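You operate a simulated robot arm through the tools that you are given. There is no shell and no other tool. Be economical: measure what you need, move in short steps, check, and stop when the job is done.

You run a simulated two-armed robot. Do the job below in one go: nothing can be reset, and whatever is moved stays where it is left.

JOB
On the low table top, fold the beige cloth in half, so that its two long edges meet.

Only the result counts: the job must be done as asked and must still hold three seconds after the hand-in. Knocking over, shifting, dropping, spilling or breaking anything else fails it. Flat cloth is picked up by pressing the open fingertips on it (5 to 10 N) and closing them slowly along it; thin cloth reads only 2 to 8 mm in the jaws.

ROBOT AND FRAMES
Two 7-joint arms with four-finger grippers on one trunk, on a base that drives. Base frame: it is fixed to the floor where the robot stands at the start and does not move with it; the origin is under the middle of the robot, x ahead of it, y to its left, z up; the surface under the hand at the start is at about z = 0.77. Readings come in m, degrees, newtons and seconds.
The left shoulder is at the start at [0.04, 0.181, 1.13], the right one opposite. With the tool pointing down near the work surface each hand reaches from about 0.3 to 0.84 m from the robot's upright axis, wherever it stands, measured 20 degrees to its own side. Places, roughly: low table top [0.7, 0.6, 0.8]. Payload 3.67 kg a hand.
The tool frame of a hand sits at the grasp point between the pads (the TCP): z along the fingers, y along the line on which they close. The tips reach 0.028 m beyond it. Largest opening 0.112 m; the body of the gripper starts 0.073 m behind the TCP.
Orientation is that of the tool frame in the base frame, as a unit quaternion [x, y, z, w]. With the fingers straight down and closing along the base's y, the tool's x points along the base's -x, its y along +y and its z along -z.

CONTROLS
- The arms move only by the tool move_arm. It takes "left_steps", "right_steps" or both (then of equal length, played together; a hand with none holds still); each is a list of rows, each a list of 3 entries, a list of its own where there are three numbers: the shift along the base's x, y, z in cm, then the turn, a rotation vector about the base's x, y, z in degrees, then the gripper command, from -1 (fully open) to 1 (shut), values between in proportion. In form: [[[dx, dy, dz], [rx, ry, rz], fingers], ...]. A call has 1 to 8 rows; each row is the pose to reach, as a shift and turn from the pose commanded when the call began. Each row takes 0.2 s and may step no farther than 0.05 m and 8.6 degrees from the row before; otherwise, or with a gripper value out of range, the whole call is refused. A pose out of reach is approached as far as the arm can. The call stops where the force on the tool passes 40 N (or 10 N more than at its start, if that is more) or the arm is blocked; 0.2 s more then pass. Each finger halts on what it meets, pressing with about 27 N; the grip force reading is that of the motor and also rises with nothing between the fingers. The clock runs only during rows and for 0.2 s after the last one: add rows that repeat a pose to give the fingers time. The reply holds the time, the measured pose of the TCP, the force on the tool along the base axes, the opening and the grip force, in the units named above and with some noise, with the torque about the TCP (base axes, N m) and any sound that the robot's microphone picked up, and new pictures: "pictures" is both (left out), scene, wrist or none (wrist: the cameras of the hands that moved).
- Cameras (640 x 400 px; columns grow to the right, rows downward): "scene" is now at [0.0948, -0.0243, 1.3416]; the picture's right is [-0.28, -0.96, 0.00], its down [-0.71, 0.21, -0.68] and it looks along [0.65, -0.19, -0.74] (base axes); focal length 293 px, centre (320, 200). "left" rides on the left gripper at [0.06, 0.018, -0.104] in its tool frame; the picture's right is [-0.29, 0.96, 0.00], its down [-0.80, -0.24, -0.55] and it looks along [-0.53, -0.16, 0.83] (tool axes); focal length 234 px, centre (320, 200). "right" rides on the right gripper at [0.06, -0.018, -0.104] in its tool frame; the picture's right is [0.29, 0.96, 0.00], its down [-0.80, 0.24, -0.55] and it looks along [-0.53, 0.16, 0.83] (tool axes); focal length 234 px, centre (320, 200). There is no depth. A picture from a camera that has moved, and an enlarged one, comes with that camera's place and axes in the base frame and with its lens.
- raise_lower(by): slides the trunk up (or, below 0, down) by that many m; the arms and the scene camera ride with it, the base frame stays. It gives what a move gives, with no picture.
- drive_base(legs): drives the robot by 1 to 6 legs, each [ahead, left, turn to the left] in m, m and degrees, along the robot's own axes; the way and the turn of a leg run together, so that a leg with both is an arc; at most 1.5 m and 180 degrees a leg. The arms and the cameras ride along, it lands a little off, and it stops where it bumps. It gives what a move gives, and a new picture of the scene camera.
- pan_tilt(pan, tilt): turns the head with the scene camera to pan (to the left, within 86 degrees either way) and tilt (down, from -29 to 69), counted from straight ahead of the robot. It gives what a move gives, and a new picture of the scene camera.
- enlarge(camera, box): a new picture of the part [left, top, right, bottom] of that camera's present view, enlarged. The clock stands still meanwhile.
- sign_off(): hands the job in; it is judged then, once.

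Go step by step. Nothing tells you exact positions but the pictures and the camera data: compare them with the known pose of the tool, close in by small moves and look again before you grip or let go. The budget is 120 turns and 260 pictures, counting those below and the enlarged ones. Unless the task says otherwise, let go and move clear before handing in, and close with one line.

The tools are called by a JSON object that holds its "name" and its "arguments". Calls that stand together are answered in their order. move_arm: Moves the arms, as the interface text tells. Its arguments: {"type":"object","properties":{"left_steps":{"type":"array","items":{"type":"array"}},"right_steps":{"type":"array","items":{"type":"array"}},"pictures":{"type":"string","enum":["both","scene","wrist","none"]}},"required":[]} The other tools are called the same way: raise_lower (by) slides the trunk up or down; drive_base (legs) drives the base; pan_tilt (pan, tilt) turns the head that bears the scene camera; enlarge (camera, box) takes an enlarged picture of a part of a camera's view; sign_off () hands the job in.

At the start:

```text
clock: 0.0
left_eef_pos: [0.5052, 0.0491, 1.0132]
left_ee_rot: [-0.001, 1.0, 0.0, -0.001]
left_contact_force: [0.1, -0.3, 0.0]
left_ft_torque: [-0.02, -0.02, 0.0]
left_width: 0.1122
left_grasp_force: 0.0
right_eef_pos: [0.4623, -0.3259, 0.9657]
right_ee_rot: [0.0, 1.0, 0.0, 0.0]
right_contact_force: [0.4, 0.0, 0.8]
right_ft_torque: [0.03, 0.0, -0.02]
right_width: 0.1121
right_grasp_force: 0.1
trunk travel left (down, up): [-0.25, 0.264]
robot x, y, heading: [0.0019, 0.0014, -0.3]
head pan, tilt: [-16.4, 47.4]
```

scene: 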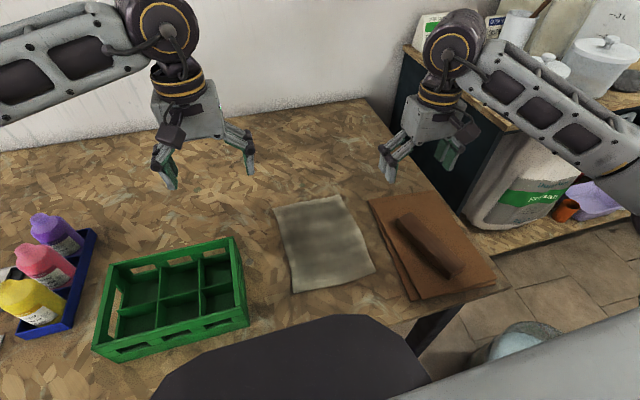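
right: 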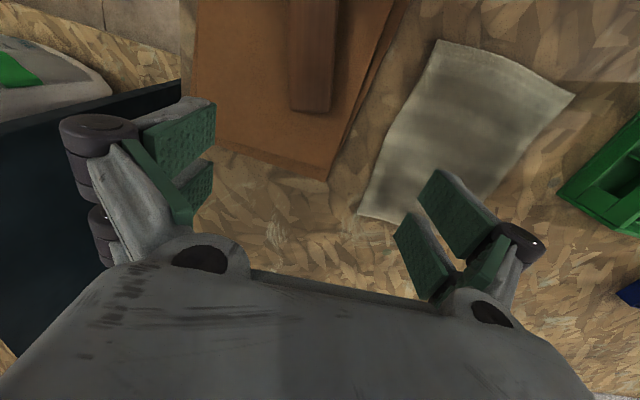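
left: 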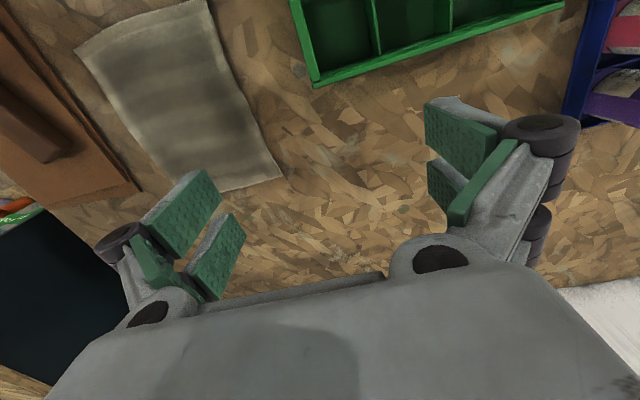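

I take the cloth to span about x 0.366–0.60 and y −0.235 to −0.05 at z≈0.77, so its long edges run along x. I plan to pinch both corners of the right long edge (left hand far, right hand near) and fold it over onto the left edge. First I'll hover the hands there with the fingers part open.

{"name": "move_arm", "arguments": {"right_steps": [[[-3, 2, -1], [0, 0, 0], 0.2], [[-6, 5, -2], [0, 0, 0], 0.2], [[-7.8, 8, -3], [0, 0, 0], 0.2], [[-7.8, 10.6, -4], [0, 0, 0], 0.2], [[-7.8, 10.6, -4], [0, 0, 0], 0.2], [[-7.8, 10.6, -4], [0, 0, 0], 0.2], [[-7.8, 10.6, -4], [0, 0, 0], 0.2], [[-7.8, 10.6, -4], [0, 0, 0], 0.2]], "left_steps": [[[3, 0, 0], [0, 0, 0], 0.2], [[7, 0, 0], [0, 0, 0], 0.2], [[7.8, -4.5, 0], [0, 0, 0], 0.2], [[7.8, -9, -1], [0, 0, 0], 0.2], [[7.8, -13.5, -3], [0, 0, 0], 0.2], [[7.8, -18, -5], [0, 0, 0], 0.2], [[7.8, -22.5, -6], [0, 0, 0], 0.2], [[7.8, -26.4, -7], [0, 0, 0], 0.2]]}}

```text
clock: 1.8
left_eef_pos: [0.5818, -0.2176, 0.9454]
left_ee_rot: [-0.001, 1.0, 0.0, 0.0]
left_contact_force: [-0.3, 0.1, 0.0]
left_ft_torque: [0.0, -0.01, -0.01]
left_width: 0.0447
left_grasp_force: 0.0
right_eef_pos: [0.3848, -0.2216, 0.9239]
right_ee_rot: [0.0, 1.0, 0.001, 0.0]
right_contact_force: [0.3, -0.3, 0.9]
right_ft_torque: [0.05, -0.03, 0.01]
right_width: 0.045
right_grasp_force: 0.0
trunk travel left (down, up): [-0.25, 0.264]
robot x, y, heading: [-0.0002, 0.0, -0.2]
head pan, tilt: [-16.4, 47.4]
camera scene: at [0.0944, -0.0264, 1.3416], right [-0.28, -0.96, 0.0], down [-0.71, 0.21, -0.68], along [0.65, -0.19, -0.74], focal length 293 px, centre (320, 200)
camera right: at [0.3262, -0.2406, 1.0277], right [-0.29, 0.96, 0.0], down [0.8, 0.24, 0.55], along [0.53, 0.16, -0.83], focal length 234 px, centre (320, 200)
camera left: at [0.5226, -0.2008, 1.0514], right [0.29, 0.96, 0.0], down [0.8, -0.24, 0.55], along [0.53, -0.16, -0.83], focal length 234 px, centre (320, 200)
```

scene: 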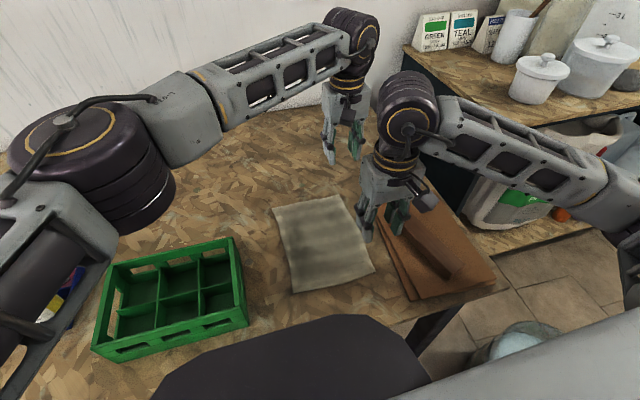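
right: 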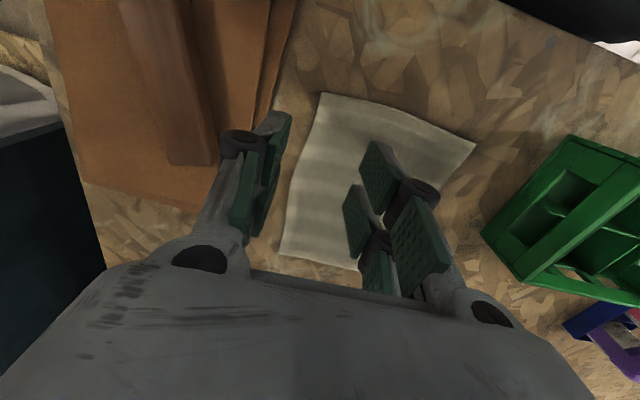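
left: 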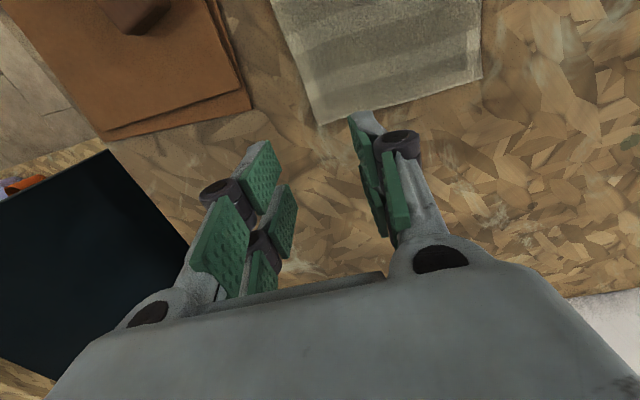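

The wrist views put the cloth's right edge at y≈−0.225 and its left edge at y≈−0.042, with x from 0.366 to 0.60. I'll descend over the right edge's corners and stop just above the cloth.

{"name": "move_arm", "arguments": {"right_steps": [[[-0.2, 1.9, -4], [0, 0, 0], 0.4], [[-0.2, 1.9, -8], [0, 0, 0], 0.4], [[-0.2, 1.9, -11], [0, 0, 0], 0.4], [[-0.2, 1.9, -11], [0, 0, 0], 0.4]], "left_steps": [[[0.3, 1.9, -4], [0, 0, 0], 0.4], [[0.3, 1.9, -8], [0, 0, 0], 0.4], [[0.3, 1.9, -12], [0, 0, 0], 0.4], [[0.3, 1.9, -13.2], [0, 0, 0], 0.4]]}}

```text
clock: 2.8
left_eef_pos: [0.585, -0.196, 0.8119]
left_ee_rot: [-0.001, 1.0, -0.001, 0.0]
left_contact_force: [0.9, 0.2, -0.3]
left_ft_torque: [0.02, -0.03, -0.02]
left_width: 0.0336
left_grasp_force: 0.0
right_eef_pos: [0.381, -0.2011, 0.8139]
right_ee_rot: [0.0, 1.0, 0.0, 0.0]
right_contact_force: [0.2, 0.1, 0.3]
right_ft_torque: [-0.01, -0.01, -0.01]
right_width: 0.0339
right_grasp_force: 0.3
trunk travel left (down, up): [-0.25, 0.264]
robot x, y, heading: [-0.0018, -0.0012, -0.2]
head pan, tilt: [-16.4, 47.4]
camera scene: at [0.0945, -0.0245, 1.3417], right [-0.28, -0.96, 0.0], down [-0.71, 0.21, -0.68], along [0.65, -0.19, -0.74], focal length 293 px, centre (320, 200)
camera right: at [0.3223, -0.2191, 0.9182], right [-0.29, 0.96, 0.0], down [0.8, 0.24, 0.55], along [0.53, 0.16, -0.83], focal length 234 px, centre (320, 200)
camera left: at [0.5254, -0.1799, 0.9164], right [0.29, 0.96, 0.0], down [0.8, -0.24, 0.55], along [0.53, -0.16, -0.83], focal length 234 px, centre (320, 200)
```

scene: 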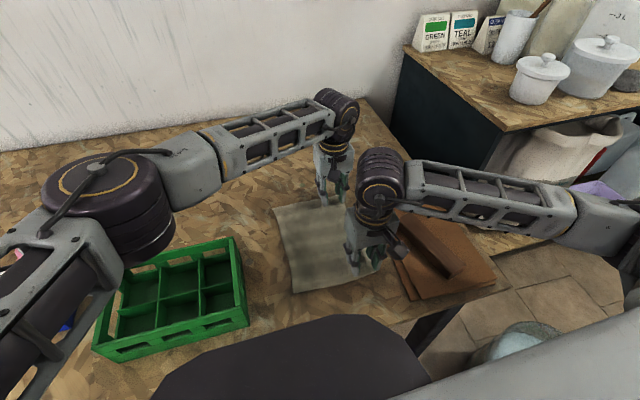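
right: 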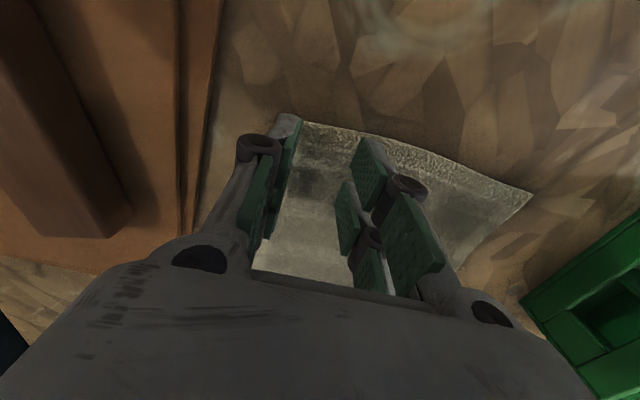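
left: 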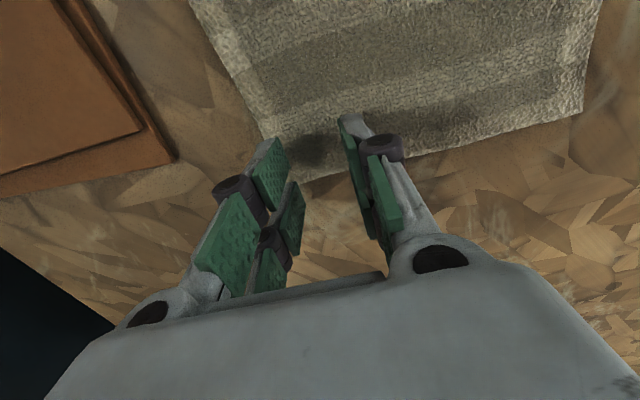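

The tips are about 1.5 cm above the cloth and straddle the right edge strip as intended. Next I'll lower slowly until contact.

{"name": "move_arm", "arguments": {"right_steps": [[[0, 0, -0.5], [0, 0, 0], 0.4], [[0, 0, -1.0], [0, 0, 0], 0.4], [[0, 0, -1.4], [0, 0, 0], 0.4]], "left_steps": [[[0, 0, -0.4], [0, 0, 0], 0.4], [[0, 0, -0.8], [0, 0, 0], 0.4], [[0, 0, -1.2], [0, 0, 0], 0.4]], "pictures": "none"}}

```text
clock: 3.6
left_eef_pos: [0.5845, -0.1967, 0.8014]
left_ee_rot: [-0.001, 1.0, -0.001, 0.001]
left_contact_force: [0.5, -0.2, 6.0]
left_ft_torque: [0.02, 0.06, 0.0]
left_width: 0.0336
left_grasp_force: 0.1
right_eef_pos: [0.3825, -0.1994, 0.8014]
right_ee_rot: [0.0, 1.0, 0.0, 0.0]
right_contact_force: [1.4, -0.8, 4.0]
right_ft_torque: [-0.02, -0.02, 0.02]
right_width: 0.0335
right_grasp_force: 0.2
trunk travel left (down, up): [-0.25, 0.264]
robot x, y, heading: [0.0015, -0.0007, -0.0]
head pan, tilt: [-16.4, 47.4]
```

Both hands are in contact, at 6 N left and 4 N right. I'll press slightly more on the right and close slowly.

{"name": "move_arm", "arguments": {"right_steps": [[[0, 0, -0.15], [0, 0, 0], 0.4], [[0, 0, -0.15], [0, 0, 0], 0.5], [[0, 0, -0.15], [0, 0, 0], 0.6], [[0, 0, -0.15], [0, 0, 0], 0.7], [[0, 0, -0.15], [0, 0, 0], 0.8], [[0, 0, -0.15], [0, 0, 0], 0.9], [[0, 0, -0.15], [0, 0, 0], 1.0], [[0, 0, -0.15], [0, 0, 0], 1.0]], "left_steps": [[[0, 0, -0.05], [0, 0, 0], 0.4], [[0, 0, -0.05], [0, 0, 0], 0.5], [[0, 0, -0.05], [0, 0, 0], 0.6], [[0, 0, -0.05], [0, 0, 0], 0.7], [[0, 0, -0.05], [0, 0, 0], 0.8], [[0, 0, -0.05], [0, 0, 0], 0.9], [[0, 0, -0.05], [0, 0, 0], 1.0], [[0, 0, -0.05], [0, 0, 0], 1.0]]}}

```text
clock: 5.4
left_eef_pos: [0.5849, -0.1969, 0.799]
left_ee_rot: [-0.002, 1.0, 0.0, 0.0]
left_contact_force: [-1.5, 0.1, 4.5]
left_ft_torque: [0.0, 0.08, -0.01]
left_width: 0.0054
left_grasp_force: 26.9
right_eef_pos: [0.3829, -0.2012, 0.7998]
right_ee_rot: [0.0, 1.0, 0.0, 0.001]
right_contact_force: [-0.4, 0.6, 13.6]
right_ft_torque: [0.04, -0.06, 0.01]
right_width: 0.0057
right_grasp_force: 27.0
trunk travel left (down, up): [-0.25, 0.264]
robot x, y, heading: [0.0028, 0.003, -0.3]
head pan, tilt: [-16.4, 47.4]
camera scene: at [0.0935, -0.0237, 1.3418], right [-0.28, -0.96, 0.0], down [-0.71, 0.21, -0.68], along [0.65, -0.19, -0.74], focal length 293 px, centre (320, 200)
camera right: at [0.3223, -0.2181, 0.9038], right [-0.29, 0.96, 0.0], down [0.8, 0.24, 0.55], along [0.53, 0.16, -0.83], focal length 234 px, centre (320, 200)
camera left: at [0.5251, -0.1792, 0.9042], right [0.29, 0.96, 0.0], down [0.8, -0.24, 0.55], along [0.53, -0.16, -0.83], focal length 234 px, centre (320, 200)
```

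scene: 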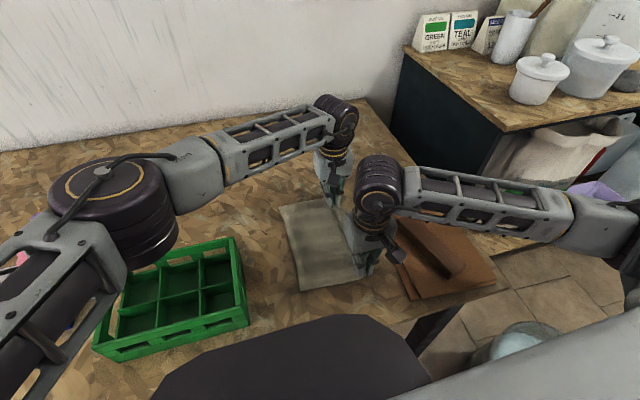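
right: 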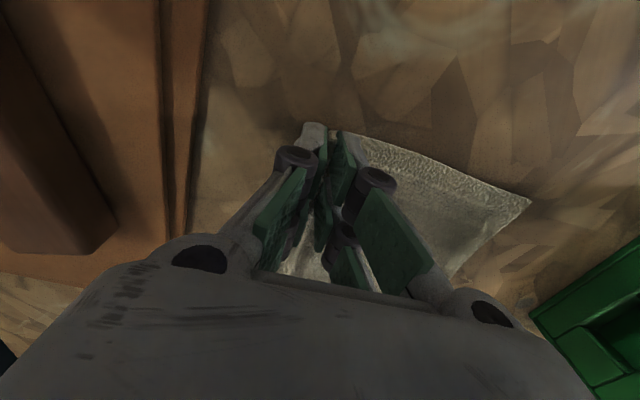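
left: 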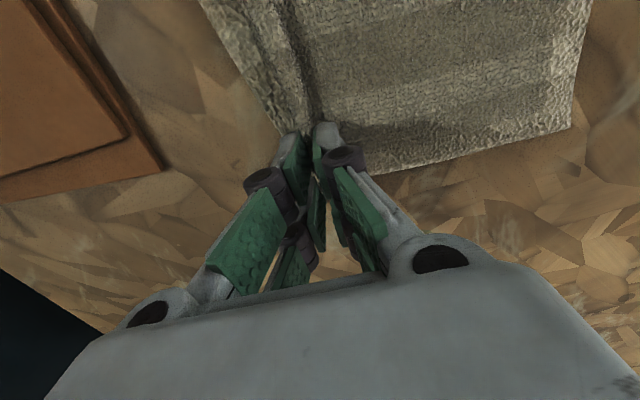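

Both jaws hold cloth at about 5.5 mm, but an edge tail of roughly 1.5 cm lies outside the jaws and would end up folded back. I'll reopen in place to spread the cloth flat, then regrip right at the edge.

{"name": "move_arm", "arguments": {"right_steps": [[[0, 0, 0.1], [0, 0, 0], 0.85], [[0, 0, 0.1], [0, 0, 0], 0.7], [[0, 0, 0.1], [0, 0, 0], 0.55], [[0, 0, 0.1], [0, 0, 0], 0.4], [[0, 0, 0.1], [0, 0, 0], 0.35], [[0, 0, 1], [0, 0, 0], 0.35], [[0, 0, 2.5], [0, 0, 0], 0.35], [[0, 0, 2.5], [0, 0, 0], 0.5]], "left_steps": [[[0, 0, 0], [0, 0, 0], 0.85], [[0, 0, 0], [0, 0, 0], 0.7], [[0, 0, 0], [0, 0, 0], 0.55], [[0, 0, 0], [0, 0, 0], 0.4], [[0, 0, 0], [0, 0, 0], 0.35], [[0, 0, 1], [0, 0, 0], 0.35], [[0, 0, 2.5], [0, 0, 0], 0.35], [[0, 0, 2.5], [0, 0, 0], 0.5]]}}

```text
clock: 7.2
left_eef_pos: [0.5872, -0.1978, 0.8235]
left_ee_rot: [-0.001, 1.0, 0.0, 0.0]
left_contact_force: [0.3, -0.6, 0.2]
left_ft_torque: [0.0, 0.0, 0.0]
left_width: 0.0279
left_grasp_force: 0.1
right_eef_pos: [0.3823, -0.2012, 0.8234]
right_ee_rot: [0.0, 1.0, 0.0, -0.001]
right_contact_force: [0.0, 1.0, -0.3]
right_ft_torque: [0.03, -0.01, -0.01]
right_width: 0.0279
right_grasp_force: 0.1
trunk travel left (down, up): [-0.25, 0.264]
robot x, y, heading: [-0.0014, -0.0023, -0.1]
head pan, tilt: [-16.4, 47.4]
camera scene: at [0.0953, -0.0246, 1.3416], right [-0.28, -0.96, 0.0], down [-0.71, 0.21, -0.68], along [0.65, -0.19, -0.74], focal length 293 px, centre (320, 200)
camera right: at [0.3232, -0.2192, 0.9278], right [-0.29, 0.96, 0.0], down [0.8, 0.24, 0.55], along [0.53, 0.16, -0.83], focal length 234 px, centre (320, 200)
camera left: at [0.5271, -0.1806, 0.928], right [0.29, 0.96, 0.0], down [0.8, -0.24, 0.55], along [0.53, -0.16, -0.83], focal length 234 px, centre (320, 200)
```

scene: 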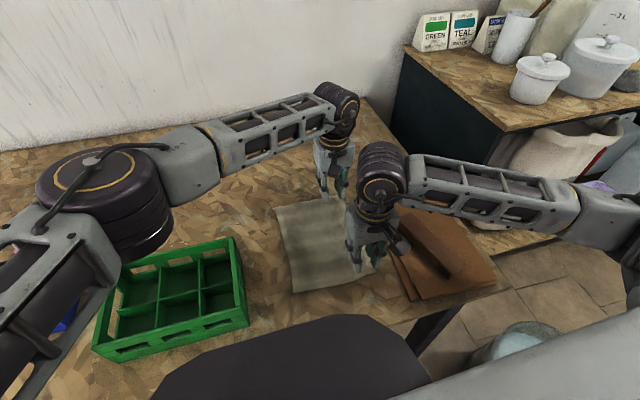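
right: 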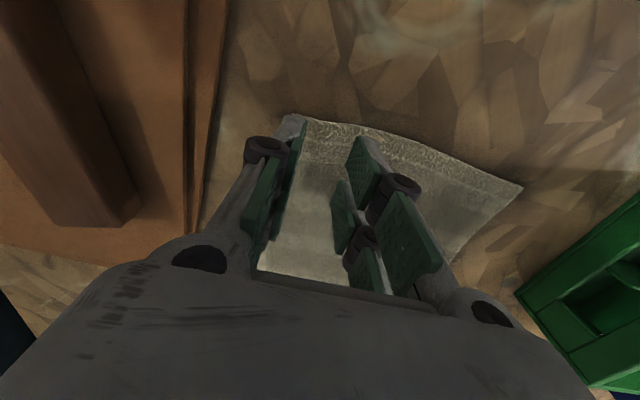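
left: 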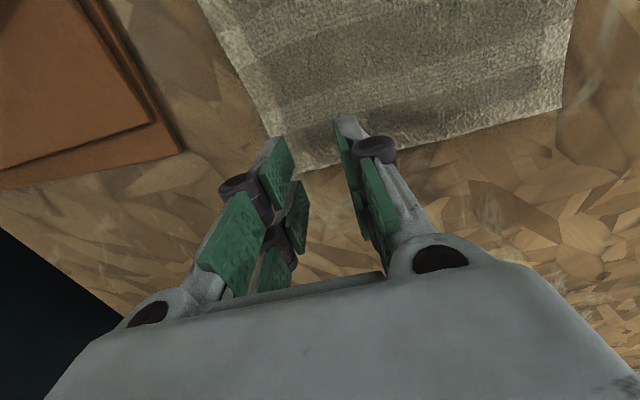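

The cloth spread back flat, with its right edge at y≈−0.229. I'll move both hands out about 2 cm with a narrower opening, so the outer finger is just beyond the edge, and press down.

{"name": "move_arm", "arguments": {"right_steps": [[[0, -2.0, 0], [0, 0, 0], 0.6], [[0, -2.0, -1], [0, 0, 0], 0.6], [[0, -2.0, -1.9], [0, 0, 0], 0.6], [[0, -2.0, -2.4], [0, 0, 0], 0.6], [[0, -2.0, -2.4], [0, 0, 0], 0.6]], "left_steps": [[[0, -2.2, 0], [0, 0, 0], 0.6], [[0, -2.2, -1], [0, 0, 0], 0.6], [[0, -2.2, -1.9], [0, 0, 0], 0.6], [[0, -2.2, -2.5], [0, 0, 0], 0.6], [[0, -2.2, -2.5], [0, 0, 0], 0.6]], "pictures": "wrist"}}

```text
clock: 8.4
left_eef_pos: [0.5854, -0.2193, 0.7998]
left_ee_rot: [-0.001, 1.0, -0.001, 0.001]
left_contact_force: [1.6, -0.9, 8.5]
left_ft_torque: [0.12, -0.03, -0.02]
left_width: 0.0218
left_grasp_force: 0.1
right_eef_pos: [0.3828, -0.2217, 0.799]
right_ee_rot: [0.0, 1.0, 0.0, 0.0]
right_contact_force: [2.5, 0.7, 9.0]
right_ft_torque: [0.16, -0.07, -0.02]
right_width: 0.0224
right_grasp_force: 0.0
trunk travel left (down, up): [-0.25, 0.264]
robot x, y, heading: [-0.0006, 0.0015, 0.1]
head pan, tilt: [-16.4, 47.4]
camera right: at [0.3229, -0.2391, 0.9043], right [-0.29, 0.96, 0.0], down [0.8, 0.24, 0.56], along [0.53, 0.16, -0.83], focal length 234 px, centre (320, 200)
camera left: at [0.5244, -0.2019, 0.9042], right [0.29, 0.96, 0.0], down [0.8, -0.24, 0.56], along [0.53, -0.16, -0.83], focal length 234 px, centre (320, 200)
```

right: 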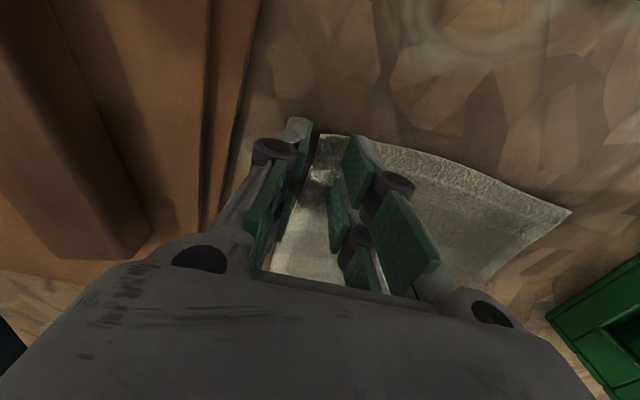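
left: 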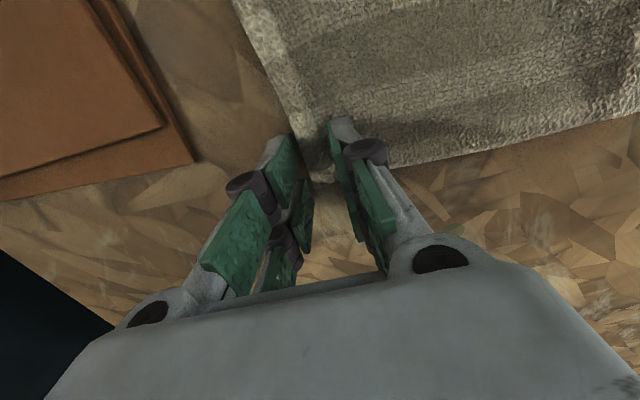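

The outer fingers now sit right at the cloth's edge, with 8–9 N on each hand. Closing slowly.

{"name": "move_arm", "arguments": {"right_steps": [[[0, 0, 0], [0, 0, 0], 0.66], [[0, 0, 0], [0, 0, 0], 0.72], [[0, 0, 0], [0, 0, 0], 0.78], [[0, 0, 0], [0, 0, 0], 0.84], [[0, 0, 0], [0, 0, 0], 0.9], [[0, 0, 0], [0, 0, 0], 0.96], [[0, 0, 0], [0, 0, 0], 1.0], [[0, 0, 0], [0, 0, 0], 1.0]], "left_steps": [[[0, 0, 0], [0, 0, 0], 0.66], [[0, 0, 0], [0, 0, 0], 0.72], [[0, 0, 0], [0, 0, 0], 0.78], [[0, 0, 0], [0, 0, 0], 0.84], [[0, 0, 0], [0, 0, 0], 0.9], [[0, 0, 0], [0, 0, 0], 0.96], [[0, 0, 0], [0, 0, 0], 1.0], [[0, 0, 0], [0, 0, 0], 1.0]], "pictures": "wrist"}}

```text
clock: 10.2
left_eef_pos: [0.5837, -0.2195, 0.7992]
left_ee_rot: [0.0, 1.0, 0.0, 0.0]
left_contact_force: [-1.4, 0.4, 4.1]
left_ft_torque: [0.07, 0.07, 0.01]
left_width: 0.0036
left_grasp_force: 27.1
right_eef_pos: [0.3814, -0.221, 0.7996]
right_ee_rot: [-0.001, 1.0, 0.001, 0.0]
right_contact_force: [0.1, -1.0, 3.1]
right_ft_torque: [0.02, -0.04, 0.0]
right_width: 0.0027
right_grasp_force: 27.2
trunk travel left (down, up): [-0.25, 0.264]
robot x, y, heading: [-0.0004, 0.0028, 0.1]
head pan, tilt: [-16.4, 47.4]
camera right: at [0.3229, -0.2392, 0.9038], right [-0.29, 0.96, 0.0], down [0.8, 0.24, 0.55], along [0.53, 0.16, -0.83], focal length 234 px, centre (320, 200)
camera left: at [0.5244, -0.2018, 0.9034], right [0.29, 0.96, 0.0], down [0.8, -0.24, 0.55], along [0.53, -0.16, -0.83], focal length 234 px, centre (320, 200)
```

right: 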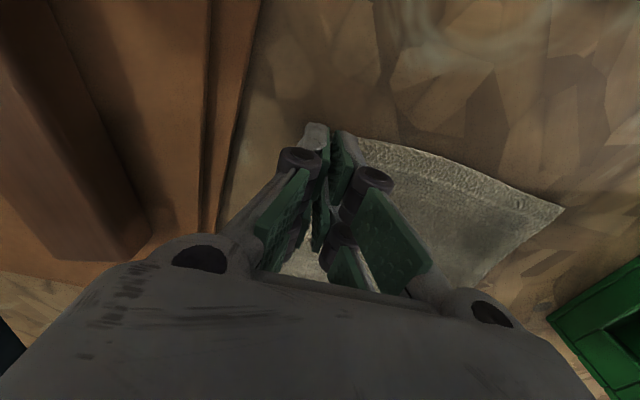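
left: 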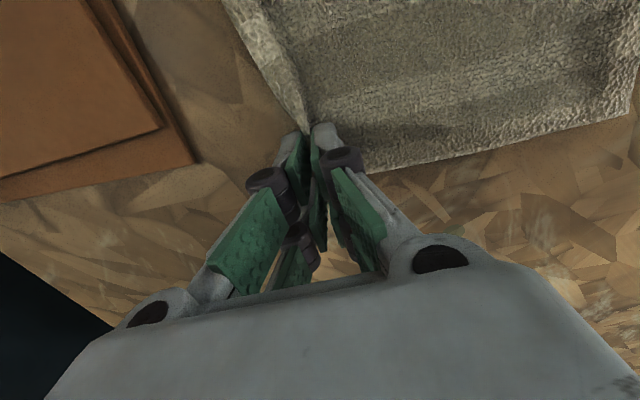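

The jaws now hold the edge itself, apparently as a single layer about 3 mm thick. I'll carry both hands through the first half of the arc and check the hold.

{"name": "move_arm", "arguments": {"right_steps": [[[0, 0.2, 1.5], [0, 0, 0], 1], [[0, 0.6, 3.1], [0, 0, 0], 1], [[0, 1.3, 4.6], [-2, 0, 0], 1], [[0, 2.3, 5.8], [-4, 0, 0], 1], [[0, 3.6, 6.9], [-6, 0, 0], 1], [[0, 5.2, 7.7], [-8, 0, 0], 1], [[0, 7, 8.2], [-10, 0, 0], 1]], "left_steps": [[[0, 0.2, 1.5], [0, 0, 0], 1], [[0, 0.6, 3.1], [0, 0, 0], 1], [[0, 1.3, 4.6], [-2, 0, 0], 1], [[0, 2.3, 5.8], [-4, 0, 0], 1], [[0, 3.6, 6.9], [-6, 0, 0], 1], [[0, 5.2, 7.7], [-8, 0, 0], 1], [[0, 7, 8.2], [-10, 0, 0], 1]]}}

```text
clock: 11.8
left_eef_pos: [0.5861, -0.1494, 0.8811]
left_ee_rot: [0.0, 0.996, -0.088, 0.0]
left_contact_force: [0.7, 0.1, -0.4]
left_ft_torque: [0.02, 0.02, -0.06]
left_width: 0.0036
left_grasp_force: 27.0
right_eef_pos: [0.3823, -0.1495, 0.8845]
right_ee_rot: [0.0, 0.996, -0.088, 0.0]
right_contact_force: [-0.8, -0.1, -0.5]
right_ft_torque: [0.03, -0.01, 0.02]
right_width: 0.0024
right_grasp_force: 26.7
trunk travel left (down, up): [-0.25, 0.264]
robot x, y, heading: [0.0031, 0.0003, 0.0]
head pan, tilt: [-16.4, 47.4]
camera scene: at [0.0953, -0.0225, 1.3416], right [-0.28, -0.96, 0.0], down [-0.71, 0.21, -0.68], along [0.65, -0.19, -0.74], focal length 293 px, centre (320, 200)
camera right: at [0.3229, -0.1489, 0.9892], right [-0.29, 0.94, -0.17], down [0.8, 0.33, 0.5], along [0.53, 0.01, -0.85], focal length 234 px, centre (320, 200)
camera left: at [0.526, -0.1135, 0.9814], right [0.29, 0.94, -0.17], down [0.8, -0.14, 0.59], along [0.53, -0.3, -0.79], focal length 234 px, centre (320, 200)
```

scene: 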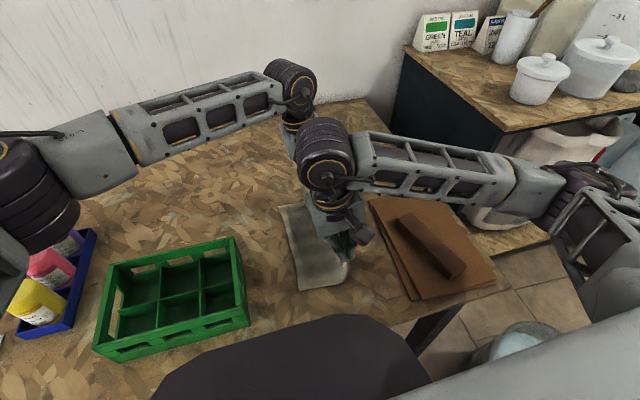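
right: 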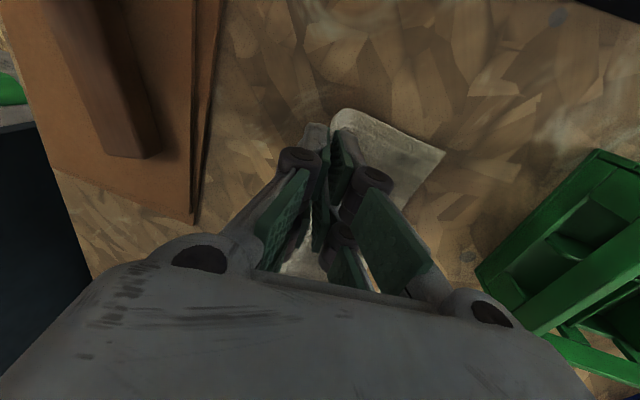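
left: 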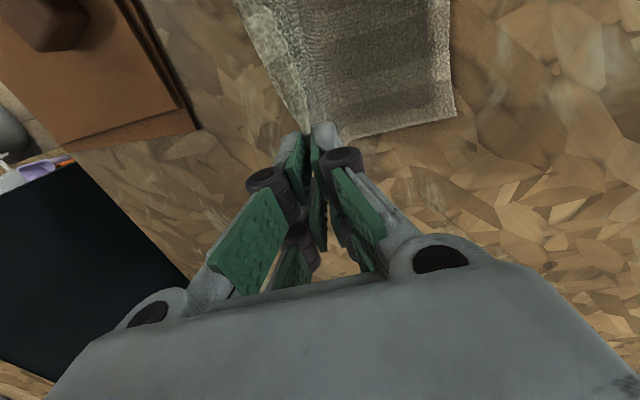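

Both corners are held, and the left edge is now at y≈−0.055. I'll continue the arc down toward it and stop just above the lower layer.

{"name": "move_arm", "arguments": {"right_steps": [[[0, 2, -0.2], [-1, 0, 0], 1], [[0, 4, -1], [-2, 0, 0], 1], [[0, 5.8, -2.2], [-3, 0, 0], 1], [[0, 7.4, -3.8], [-4, 0, 0], 1], [[0, 8.6, -5.6], [-5, 0, 0], 1], [[0, 9.2, -7.2], [-5, 0, 0], 1], [[0, 9.2, -7.2], [-5, 0, 0], 1]], "left_steps": [[[0, 2, -0.2], [-1, 0, 0], 1], [[0, 4, -1], [-2, 0, 0], 1], [[0, 5.8, -2.2], [-3, 0, 0], 1], [[0, 7.4, -3.8], [-4, 0, 0], 1], [[0, 8.6, -5.6], [-5, 0, 0], 1], [[0, 9.2, -7], [-5, 0, 0], 1], [[0, 9.2, -7], [-5, 0, 0], 1]]}}

```text
clock: 13.4
left_eef_pos: [0.5861, -0.0578, 0.8091]
left_ee_rot: [-0.001, 0.991, -0.131, 0.0]
left_contact_force: [-0.5, -1.4, -0.1]
left_ft_torque: [0.07, 0.01, 0.0]
left_width: 0.0035
left_grasp_force: 27.0
right_eef_pos: [0.382, -0.0592, 0.809]
right_ee_rot: [0.001, 0.991, -0.132, 0.0]
right_contact_force: [0.0, -0.6, -0.5]
right_ft_torque: [0.04, 0.01, 0.0]
right_width: 0.0024
right_grasp_force: 26.9
trunk travel left (down, up): [-0.25, 0.264]
robot x, y, heading: [0.0016, 0.0001, 0.0]
head pan, tilt: [-16.4, 47.4]
camera scene: at [0.0947, -0.0244, 1.3417], right [-0.28, -0.96, 0.0], down [-0.71, 0.21, -0.68], along [0.65, -0.19, -0.74], focal length 293 px, centre (320, 200)
camera right: at [0.3225, -0.0499, 0.9154], right [-0.29, 0.93, -0.25], down [0.8, 0.38, 0.47], along [0.53, -0.06, -0.85], focal length 234 px, centre (320, 200)
camera left: at [0.526, -0.0137, 0.9058], right [0.29, 0.93, -0.25], down [0.8, -0.09, 0.6], along [0.53, -0.37, -0.76], focal length 234 px, centre (320, 200)
```

scene: 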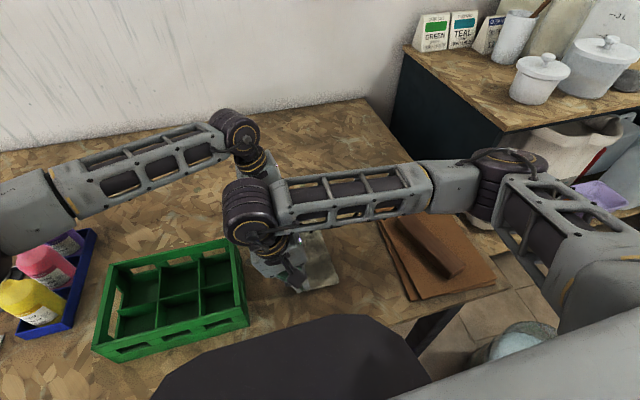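
right: 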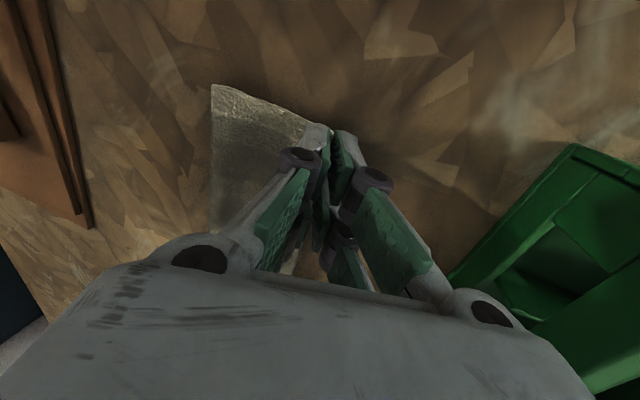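
left: 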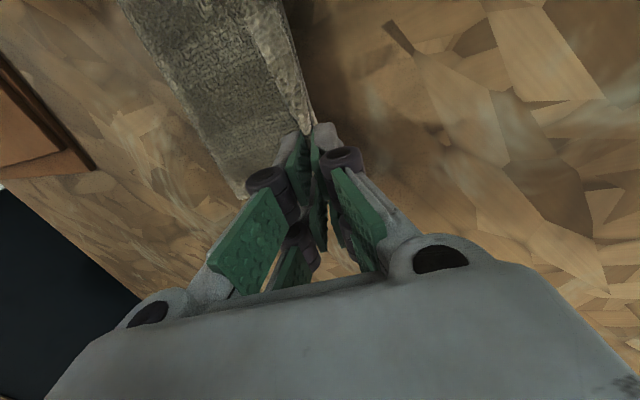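

The edge is now over the far side. I'll enlarge the wrist views to see where the lower edge lies relative to the upper one.

{"name": "enlarge", "arguments": {"camera": "left", "box": [120, 0, 440, 200]}}

{"name": "enlarge", "arguments": {"camera": "right", "box": [180, 50, 420, 200]}}

{"name": "enlarge", "arguments": {"camera": "scene", "box": [220, 180, 380, 300]}}

```text
2.00 times, centred on (280, 100) of left
camera zoom: at [0.526, -0.0137, 0.9058], right [0.29, 0.93, -0.25], down [0.8, -0.09, 0.6], along [0.53, -0.37, -0.76], focal length 468 px, centre (400, 400)
```

zoom: 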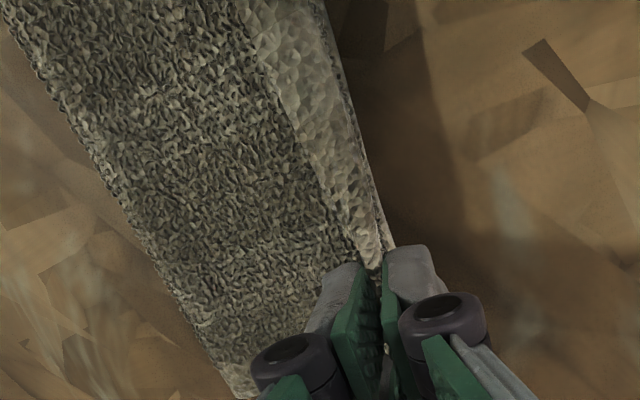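

```text
2.67 times, centred on (300, 125) of right
camera zoom: at [0.3225, -0.0499, 0.9154], right [-0.29, 0.93, -0.25], down [0.8, 0.38, 0.47], along [0.53, -0.06, -0.85], focal length 624 px, centre (373, 400)
```

zoom: 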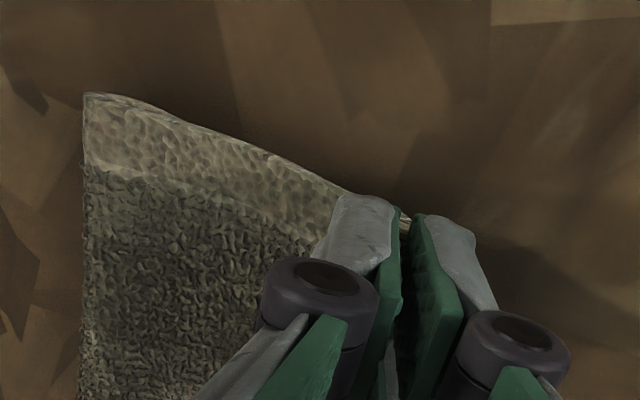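

```text
3.33 times, centred on (300, 240) of scene
camera zoom: at [0.0947, -0.0244, 1.3417], right [-0.28, -0.96, 0.0], down [-0.71, 0.21, -0.68], along [0.65, -0.19, -0.74], focal length 977 px, centre (387, 67)
```

zoom: 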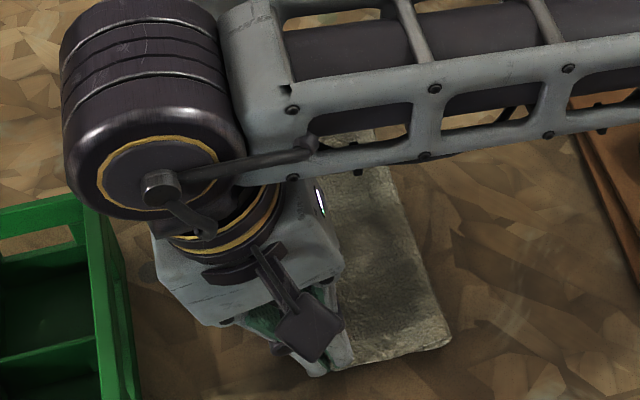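

The lower edge peeks out just beside the upper one, and the fold line is at y≈−0.148, so alignment looks right. I'll lower slightly, open with the inner finger held still, and rise.

{"name": "move_arm", "arguments": {"right_steps": [[[0, 0, -0.4], [0, 0, 0], 1], [[0, 0.3, -0.4], [0, 0, 0], 0.9], [[0, 0.6, -0.4], [0, 0, 0], 0.8], [[0, 0.9, -0.4], [0, 0, 0], 0.7], [[0, 0.9, -0.4], [0, 0, 0], 0.6], [[0, 0.9, 1], [0, 0, 0], 0.6], [[0, 0.9, 3.5], [0, 0, 0], 0.6], [[0, 0.9, 6], [0, 0, 0], 0.6]], "left_steps": [[[0, 0, -0.4], [0, 0, 0], 1], [[0, 0.3, -0.4], [0, 0, 0], 0.9], [[0, 0.6, -0.4], [0, 0, 0], 0.8], [[0, 0.9, -0.4], [0, 0, 0], 0.7], [[0, 0.9, -0.4], [0, 0, 0], 0.6], [[0, 0.9, 1], [0, 0, 0], 0.6], [[0, 0.9, 3.5], [0, 0, 0], 0.6], [[0, 0.9, 6], [0, 0, 0], 0.6]]}}

```text
clock: 15.2
left_eef_pos: [0.5846, -0.0468, 0.8708]
left_ee_rot: [0.0, 0.991, -0.131, 0.0]
left_contact_force: [-0.3, -0.5, -0.6]
left_ft_torque: [-0.02, 0.01, 0.02]
left_width: 0.0223
left_grasp_force: 0.1
right_eef_pos: [0.382, -0.0494, 0.8707]
right_ee_rot: [0.0, 0.991, -0.131, 0.0]
right_contact_force: [-0.2, -0.1, 0.2]
right_ft_torque: [0.02, -0.01, 0.02]
right_width: 0.0224
right_grasp_force: 0.1
trunk travel left (down, up): [-0.25, 0.264]
robot x, y, heading: [0.001, 0.002, 0.2]
head pan, tilt: [-16.4, 47.4]
camera scene: at [0.0943, -0.024, 1.3417], right [-0.28, -0.96, 0.0], down [-0.71, 0.21, -0.68], along [0.65, -0.19, -0.74], focal length 293 px, centre (320, 200)
camera right: at [0.3227, -0.04, 0.9766], right [-0.29, 0.92, -0.25], down [0.8, 0.38, 0.47], along [0.53, -0.06, -0.85], focal length 234 px, centre (320, 200)
camera left: at [0.5259, -0.0037, 0.9675], right [0.29, 0.93, -0.25], down [0.8, -0.09, 0.6], along [0.53, -0.37, -0.76], focal length 234 px, centre (320, 200)
```

scene: 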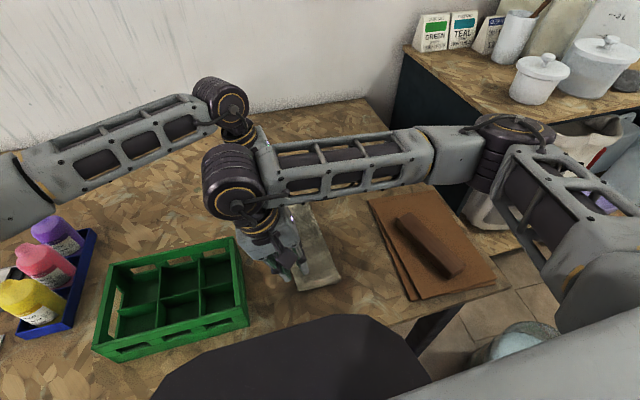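
right: 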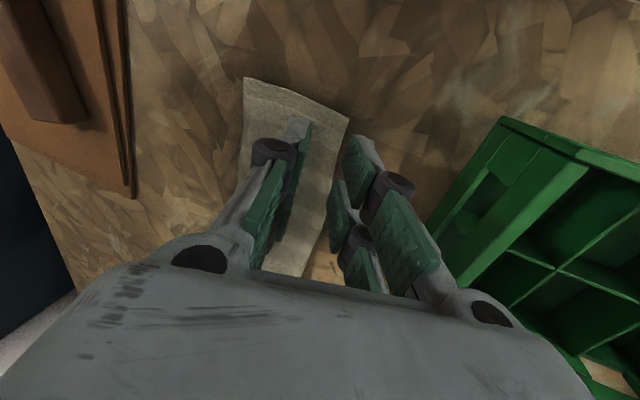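
left: 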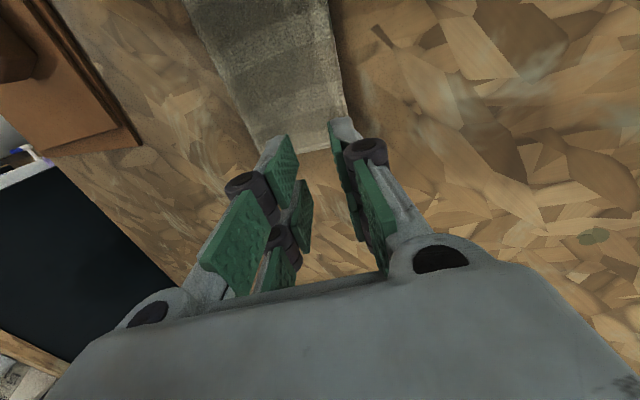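

The cloth is released and looks folded and flat. I'll raise both hands, move them apart and inspect.

{"name": "move_arm", "arguments": {"left_steps": [[[0, 0, 4], [2, 0, 0], 0.6], [[0, 3, 8], [5, 0, 0], 0.6], [[0, 7, 11], [8, 0, 0], 0.6], [[0, 11, 13], [11, 0, 0], 0.6], [[0, 15, 14], [15, 0, 0], 0.6]], "right_steps": [[[0, 0, 4], [2, 0, 0], 0.6], [[0, 0, 8], [5, 0, 0], 0.6], [[0, -4, 9], [8, 0, 0], 0.6], [[0, -8.5, 9], [11, 0, 0], 0.6], [[0, -13, 9], [15, 0, 0], 0.6]], "pictures": "none"}}

{"name": "move_arm", "arguments": {"right_steps": [[[0, -4.5, 0], [0, 0, 0], 0.6], [[0, -9, 0], [0, 0, 0], 0.6], [[2, -13, 0], [0, 0, 0], 0.6], [[4, -17, 0], [0, 0, 0], 0.6]]}}

{"name": "enlarge", "arguments": {"camera": "scene", "box": [240, 180, 400, 300]}}

```text
clock: 16.4
left_eef_pos: [0.586, 0.0992, 1.0108]
left_ee_rot: [0.0, 1.0, 0.001, 0.0]
left_contact_force: [-0.1, -0.4, -0.2]
left_ft_torque: [0.03, -0.03, -0.01]
left_width: 0.0225
left_grasp_force: 0.1
right_eef_pos: [0.3828, -0.18, 0.9629]
right_ee_rot: [-0.001, 1.0, 0.001, 0.0]
right_contact_force: [-1.2, -0.7, -0.3]
right_ft_torque: [0.02, -0.04, -0.01]
right_width: 0.0225
right_grasp_force: 0.1
trunk travel left (down, up): [-0.25, 0.264]
robot x, y, heading: [-0.0016, -0.0003, 0.0]
head pan, tilt: [-16.4, 47.4]
```

```text
clock: 17.4
left_eef_pos: [0.5868, 0.0989, 1.01]
left_ee_rot: [-0.002, 1.0, 0.0, 0.0]
left_contact_force: [0.3, -0.8, 0.0]
left_ft_torque: [0.01, -0.02, -0.02]
left_width: 0.0224
left_grasp_force: 0.1
right_eef_pos: [0.4233, -0.3516, 0.9606]
right_ee_rot: [0.0, 1.0, 0.001, 0.0]
right_contact_force: [0.2, -0.2, 0.3]
right_ft_torque: [-0.01, -0.02, -0.02]
right_width: 0.0225
right_grasp_force: 0.0
trunk travel left (down, up): [-0.25, 0.264]
robot x, y, heading: [0.0005, 0.0006, -0.1]
head pan, tilt: [-16.4, 47.4]
camera scene: at [0.0945, -0.0253, 1.3417], right [-0.28, -0.96, 0.0], down [-0.71, 0.21, -0.68], along [0.65, -0.19, -0.74], focal length 293 px, centre (320, 200)
camera right: at [0.3652, -0.3692, 1.0648], right [-0.29, 0.96, 0.0], down [0.8, 0.24, 0.55], along [0.53, 0.16, -0.83], focal length 234 px, centre (320, 200)
```

scene: 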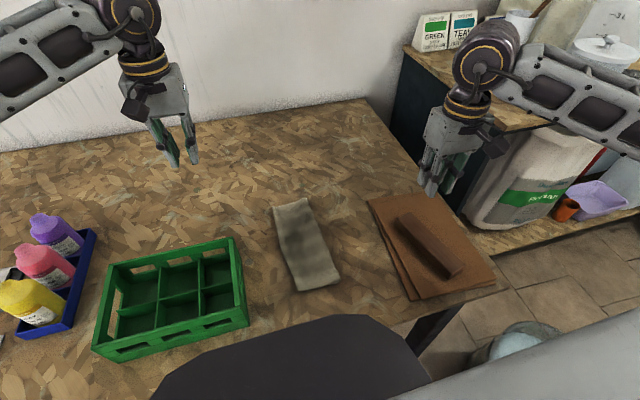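
right: 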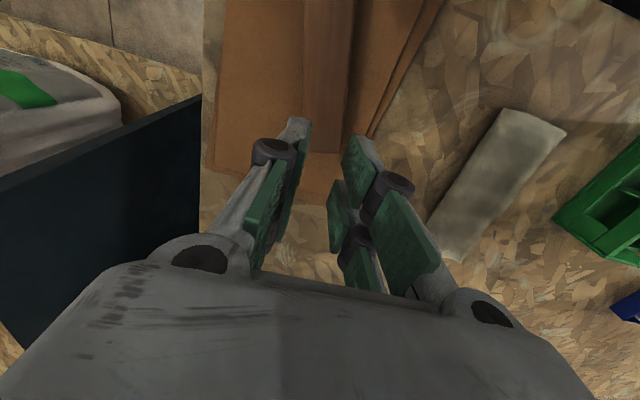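

```text
3.33 times, centred on (320, 240) of scene
camera zoom: at [0.0945, -0.0253, 1.3417], right [-0.28, -0.96, 0.0], down [-0.71, 0.21, -0.68], along [0.65, -0.19, -0.74], focal length 977 px, centre (320, 67)
```

zoom: 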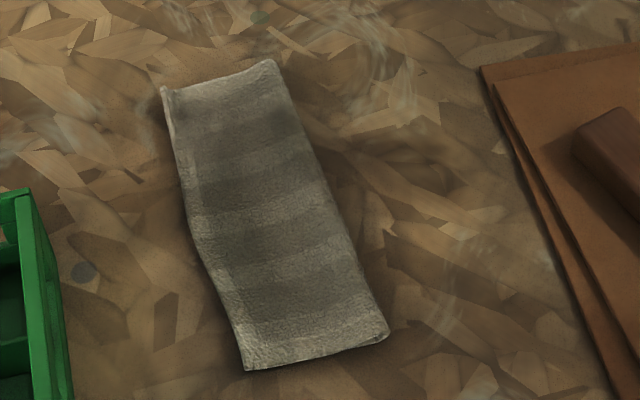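

The fold is about 9.2 cm wide, which is half of the original 18.2 cm. One closer look at the meeting edges will show whether the lower layer sticks out anywhere.

{"name": "enlarge", "arguments": {"camera": "scene", "box": [265, 190, 345, 240]}}

{"name": "enlarge", "arguments": {"camera": "scene", "box": [270, 245, 350, 295]}}

{"name": "enlarge", "arguments": {"camera": "left", "box": [0, 0, 320, 200]}}

```text
8.00 times, centred on (305, 215) of scene
camera zoom: at [0.0945, -0.0253, 1.3417], right [-0.28, -0.96, 0.0], down [-0.71, 0.21, -0.68], along [0.65, -0.19, -0.74], focal length 2344 px, centre (440, 80)
```

zoom: 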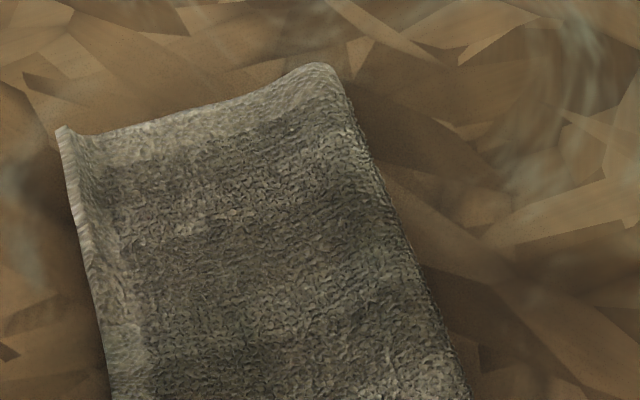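

```text
8.00 times, centred on (310, 270) of scene
camera zoom: at [0.0945, -0.0253, 1.3417], right [-0.28, -0.96, 0.0], down [-0.71, 0.21, -0.68], along [0.65, -0.19, -0.74], focal length 2344 px, centre (400, -360)
```

zoom: 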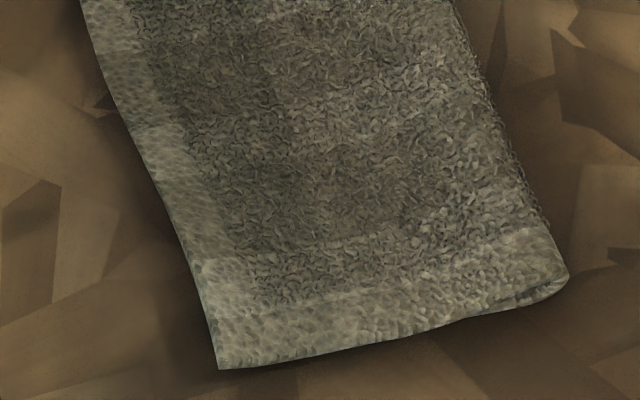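

```text
2.00 times, centred on (160, 100) of left
camera zoom: at [0.5275, 0.1157, 1.1147], right [0.29, 0.96, 0.0], down [0.8, -0.24, 0.55], along [0.53, -0.16, -0.83], focal length 468 px, centre (640, 400)
```

zoom: 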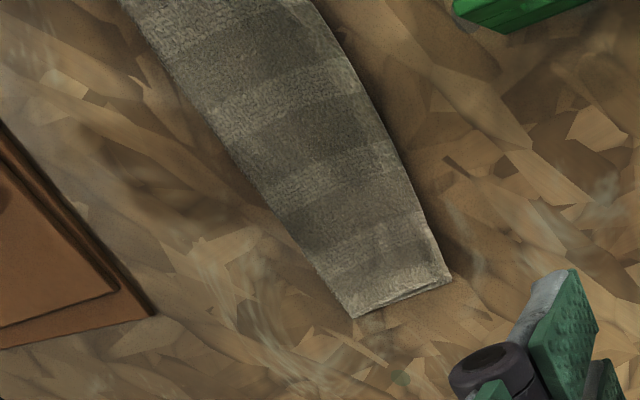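

The upper and lower edges coincide, nothing else has moved, and both hands are clear. I'm handing the job in.

{"name": "sign_off", "arguments": {}}

```text
The job is handed in.
```

The beige cloth is folded in half with its two long edges meeting, and both hands are clear; the job is handed in.
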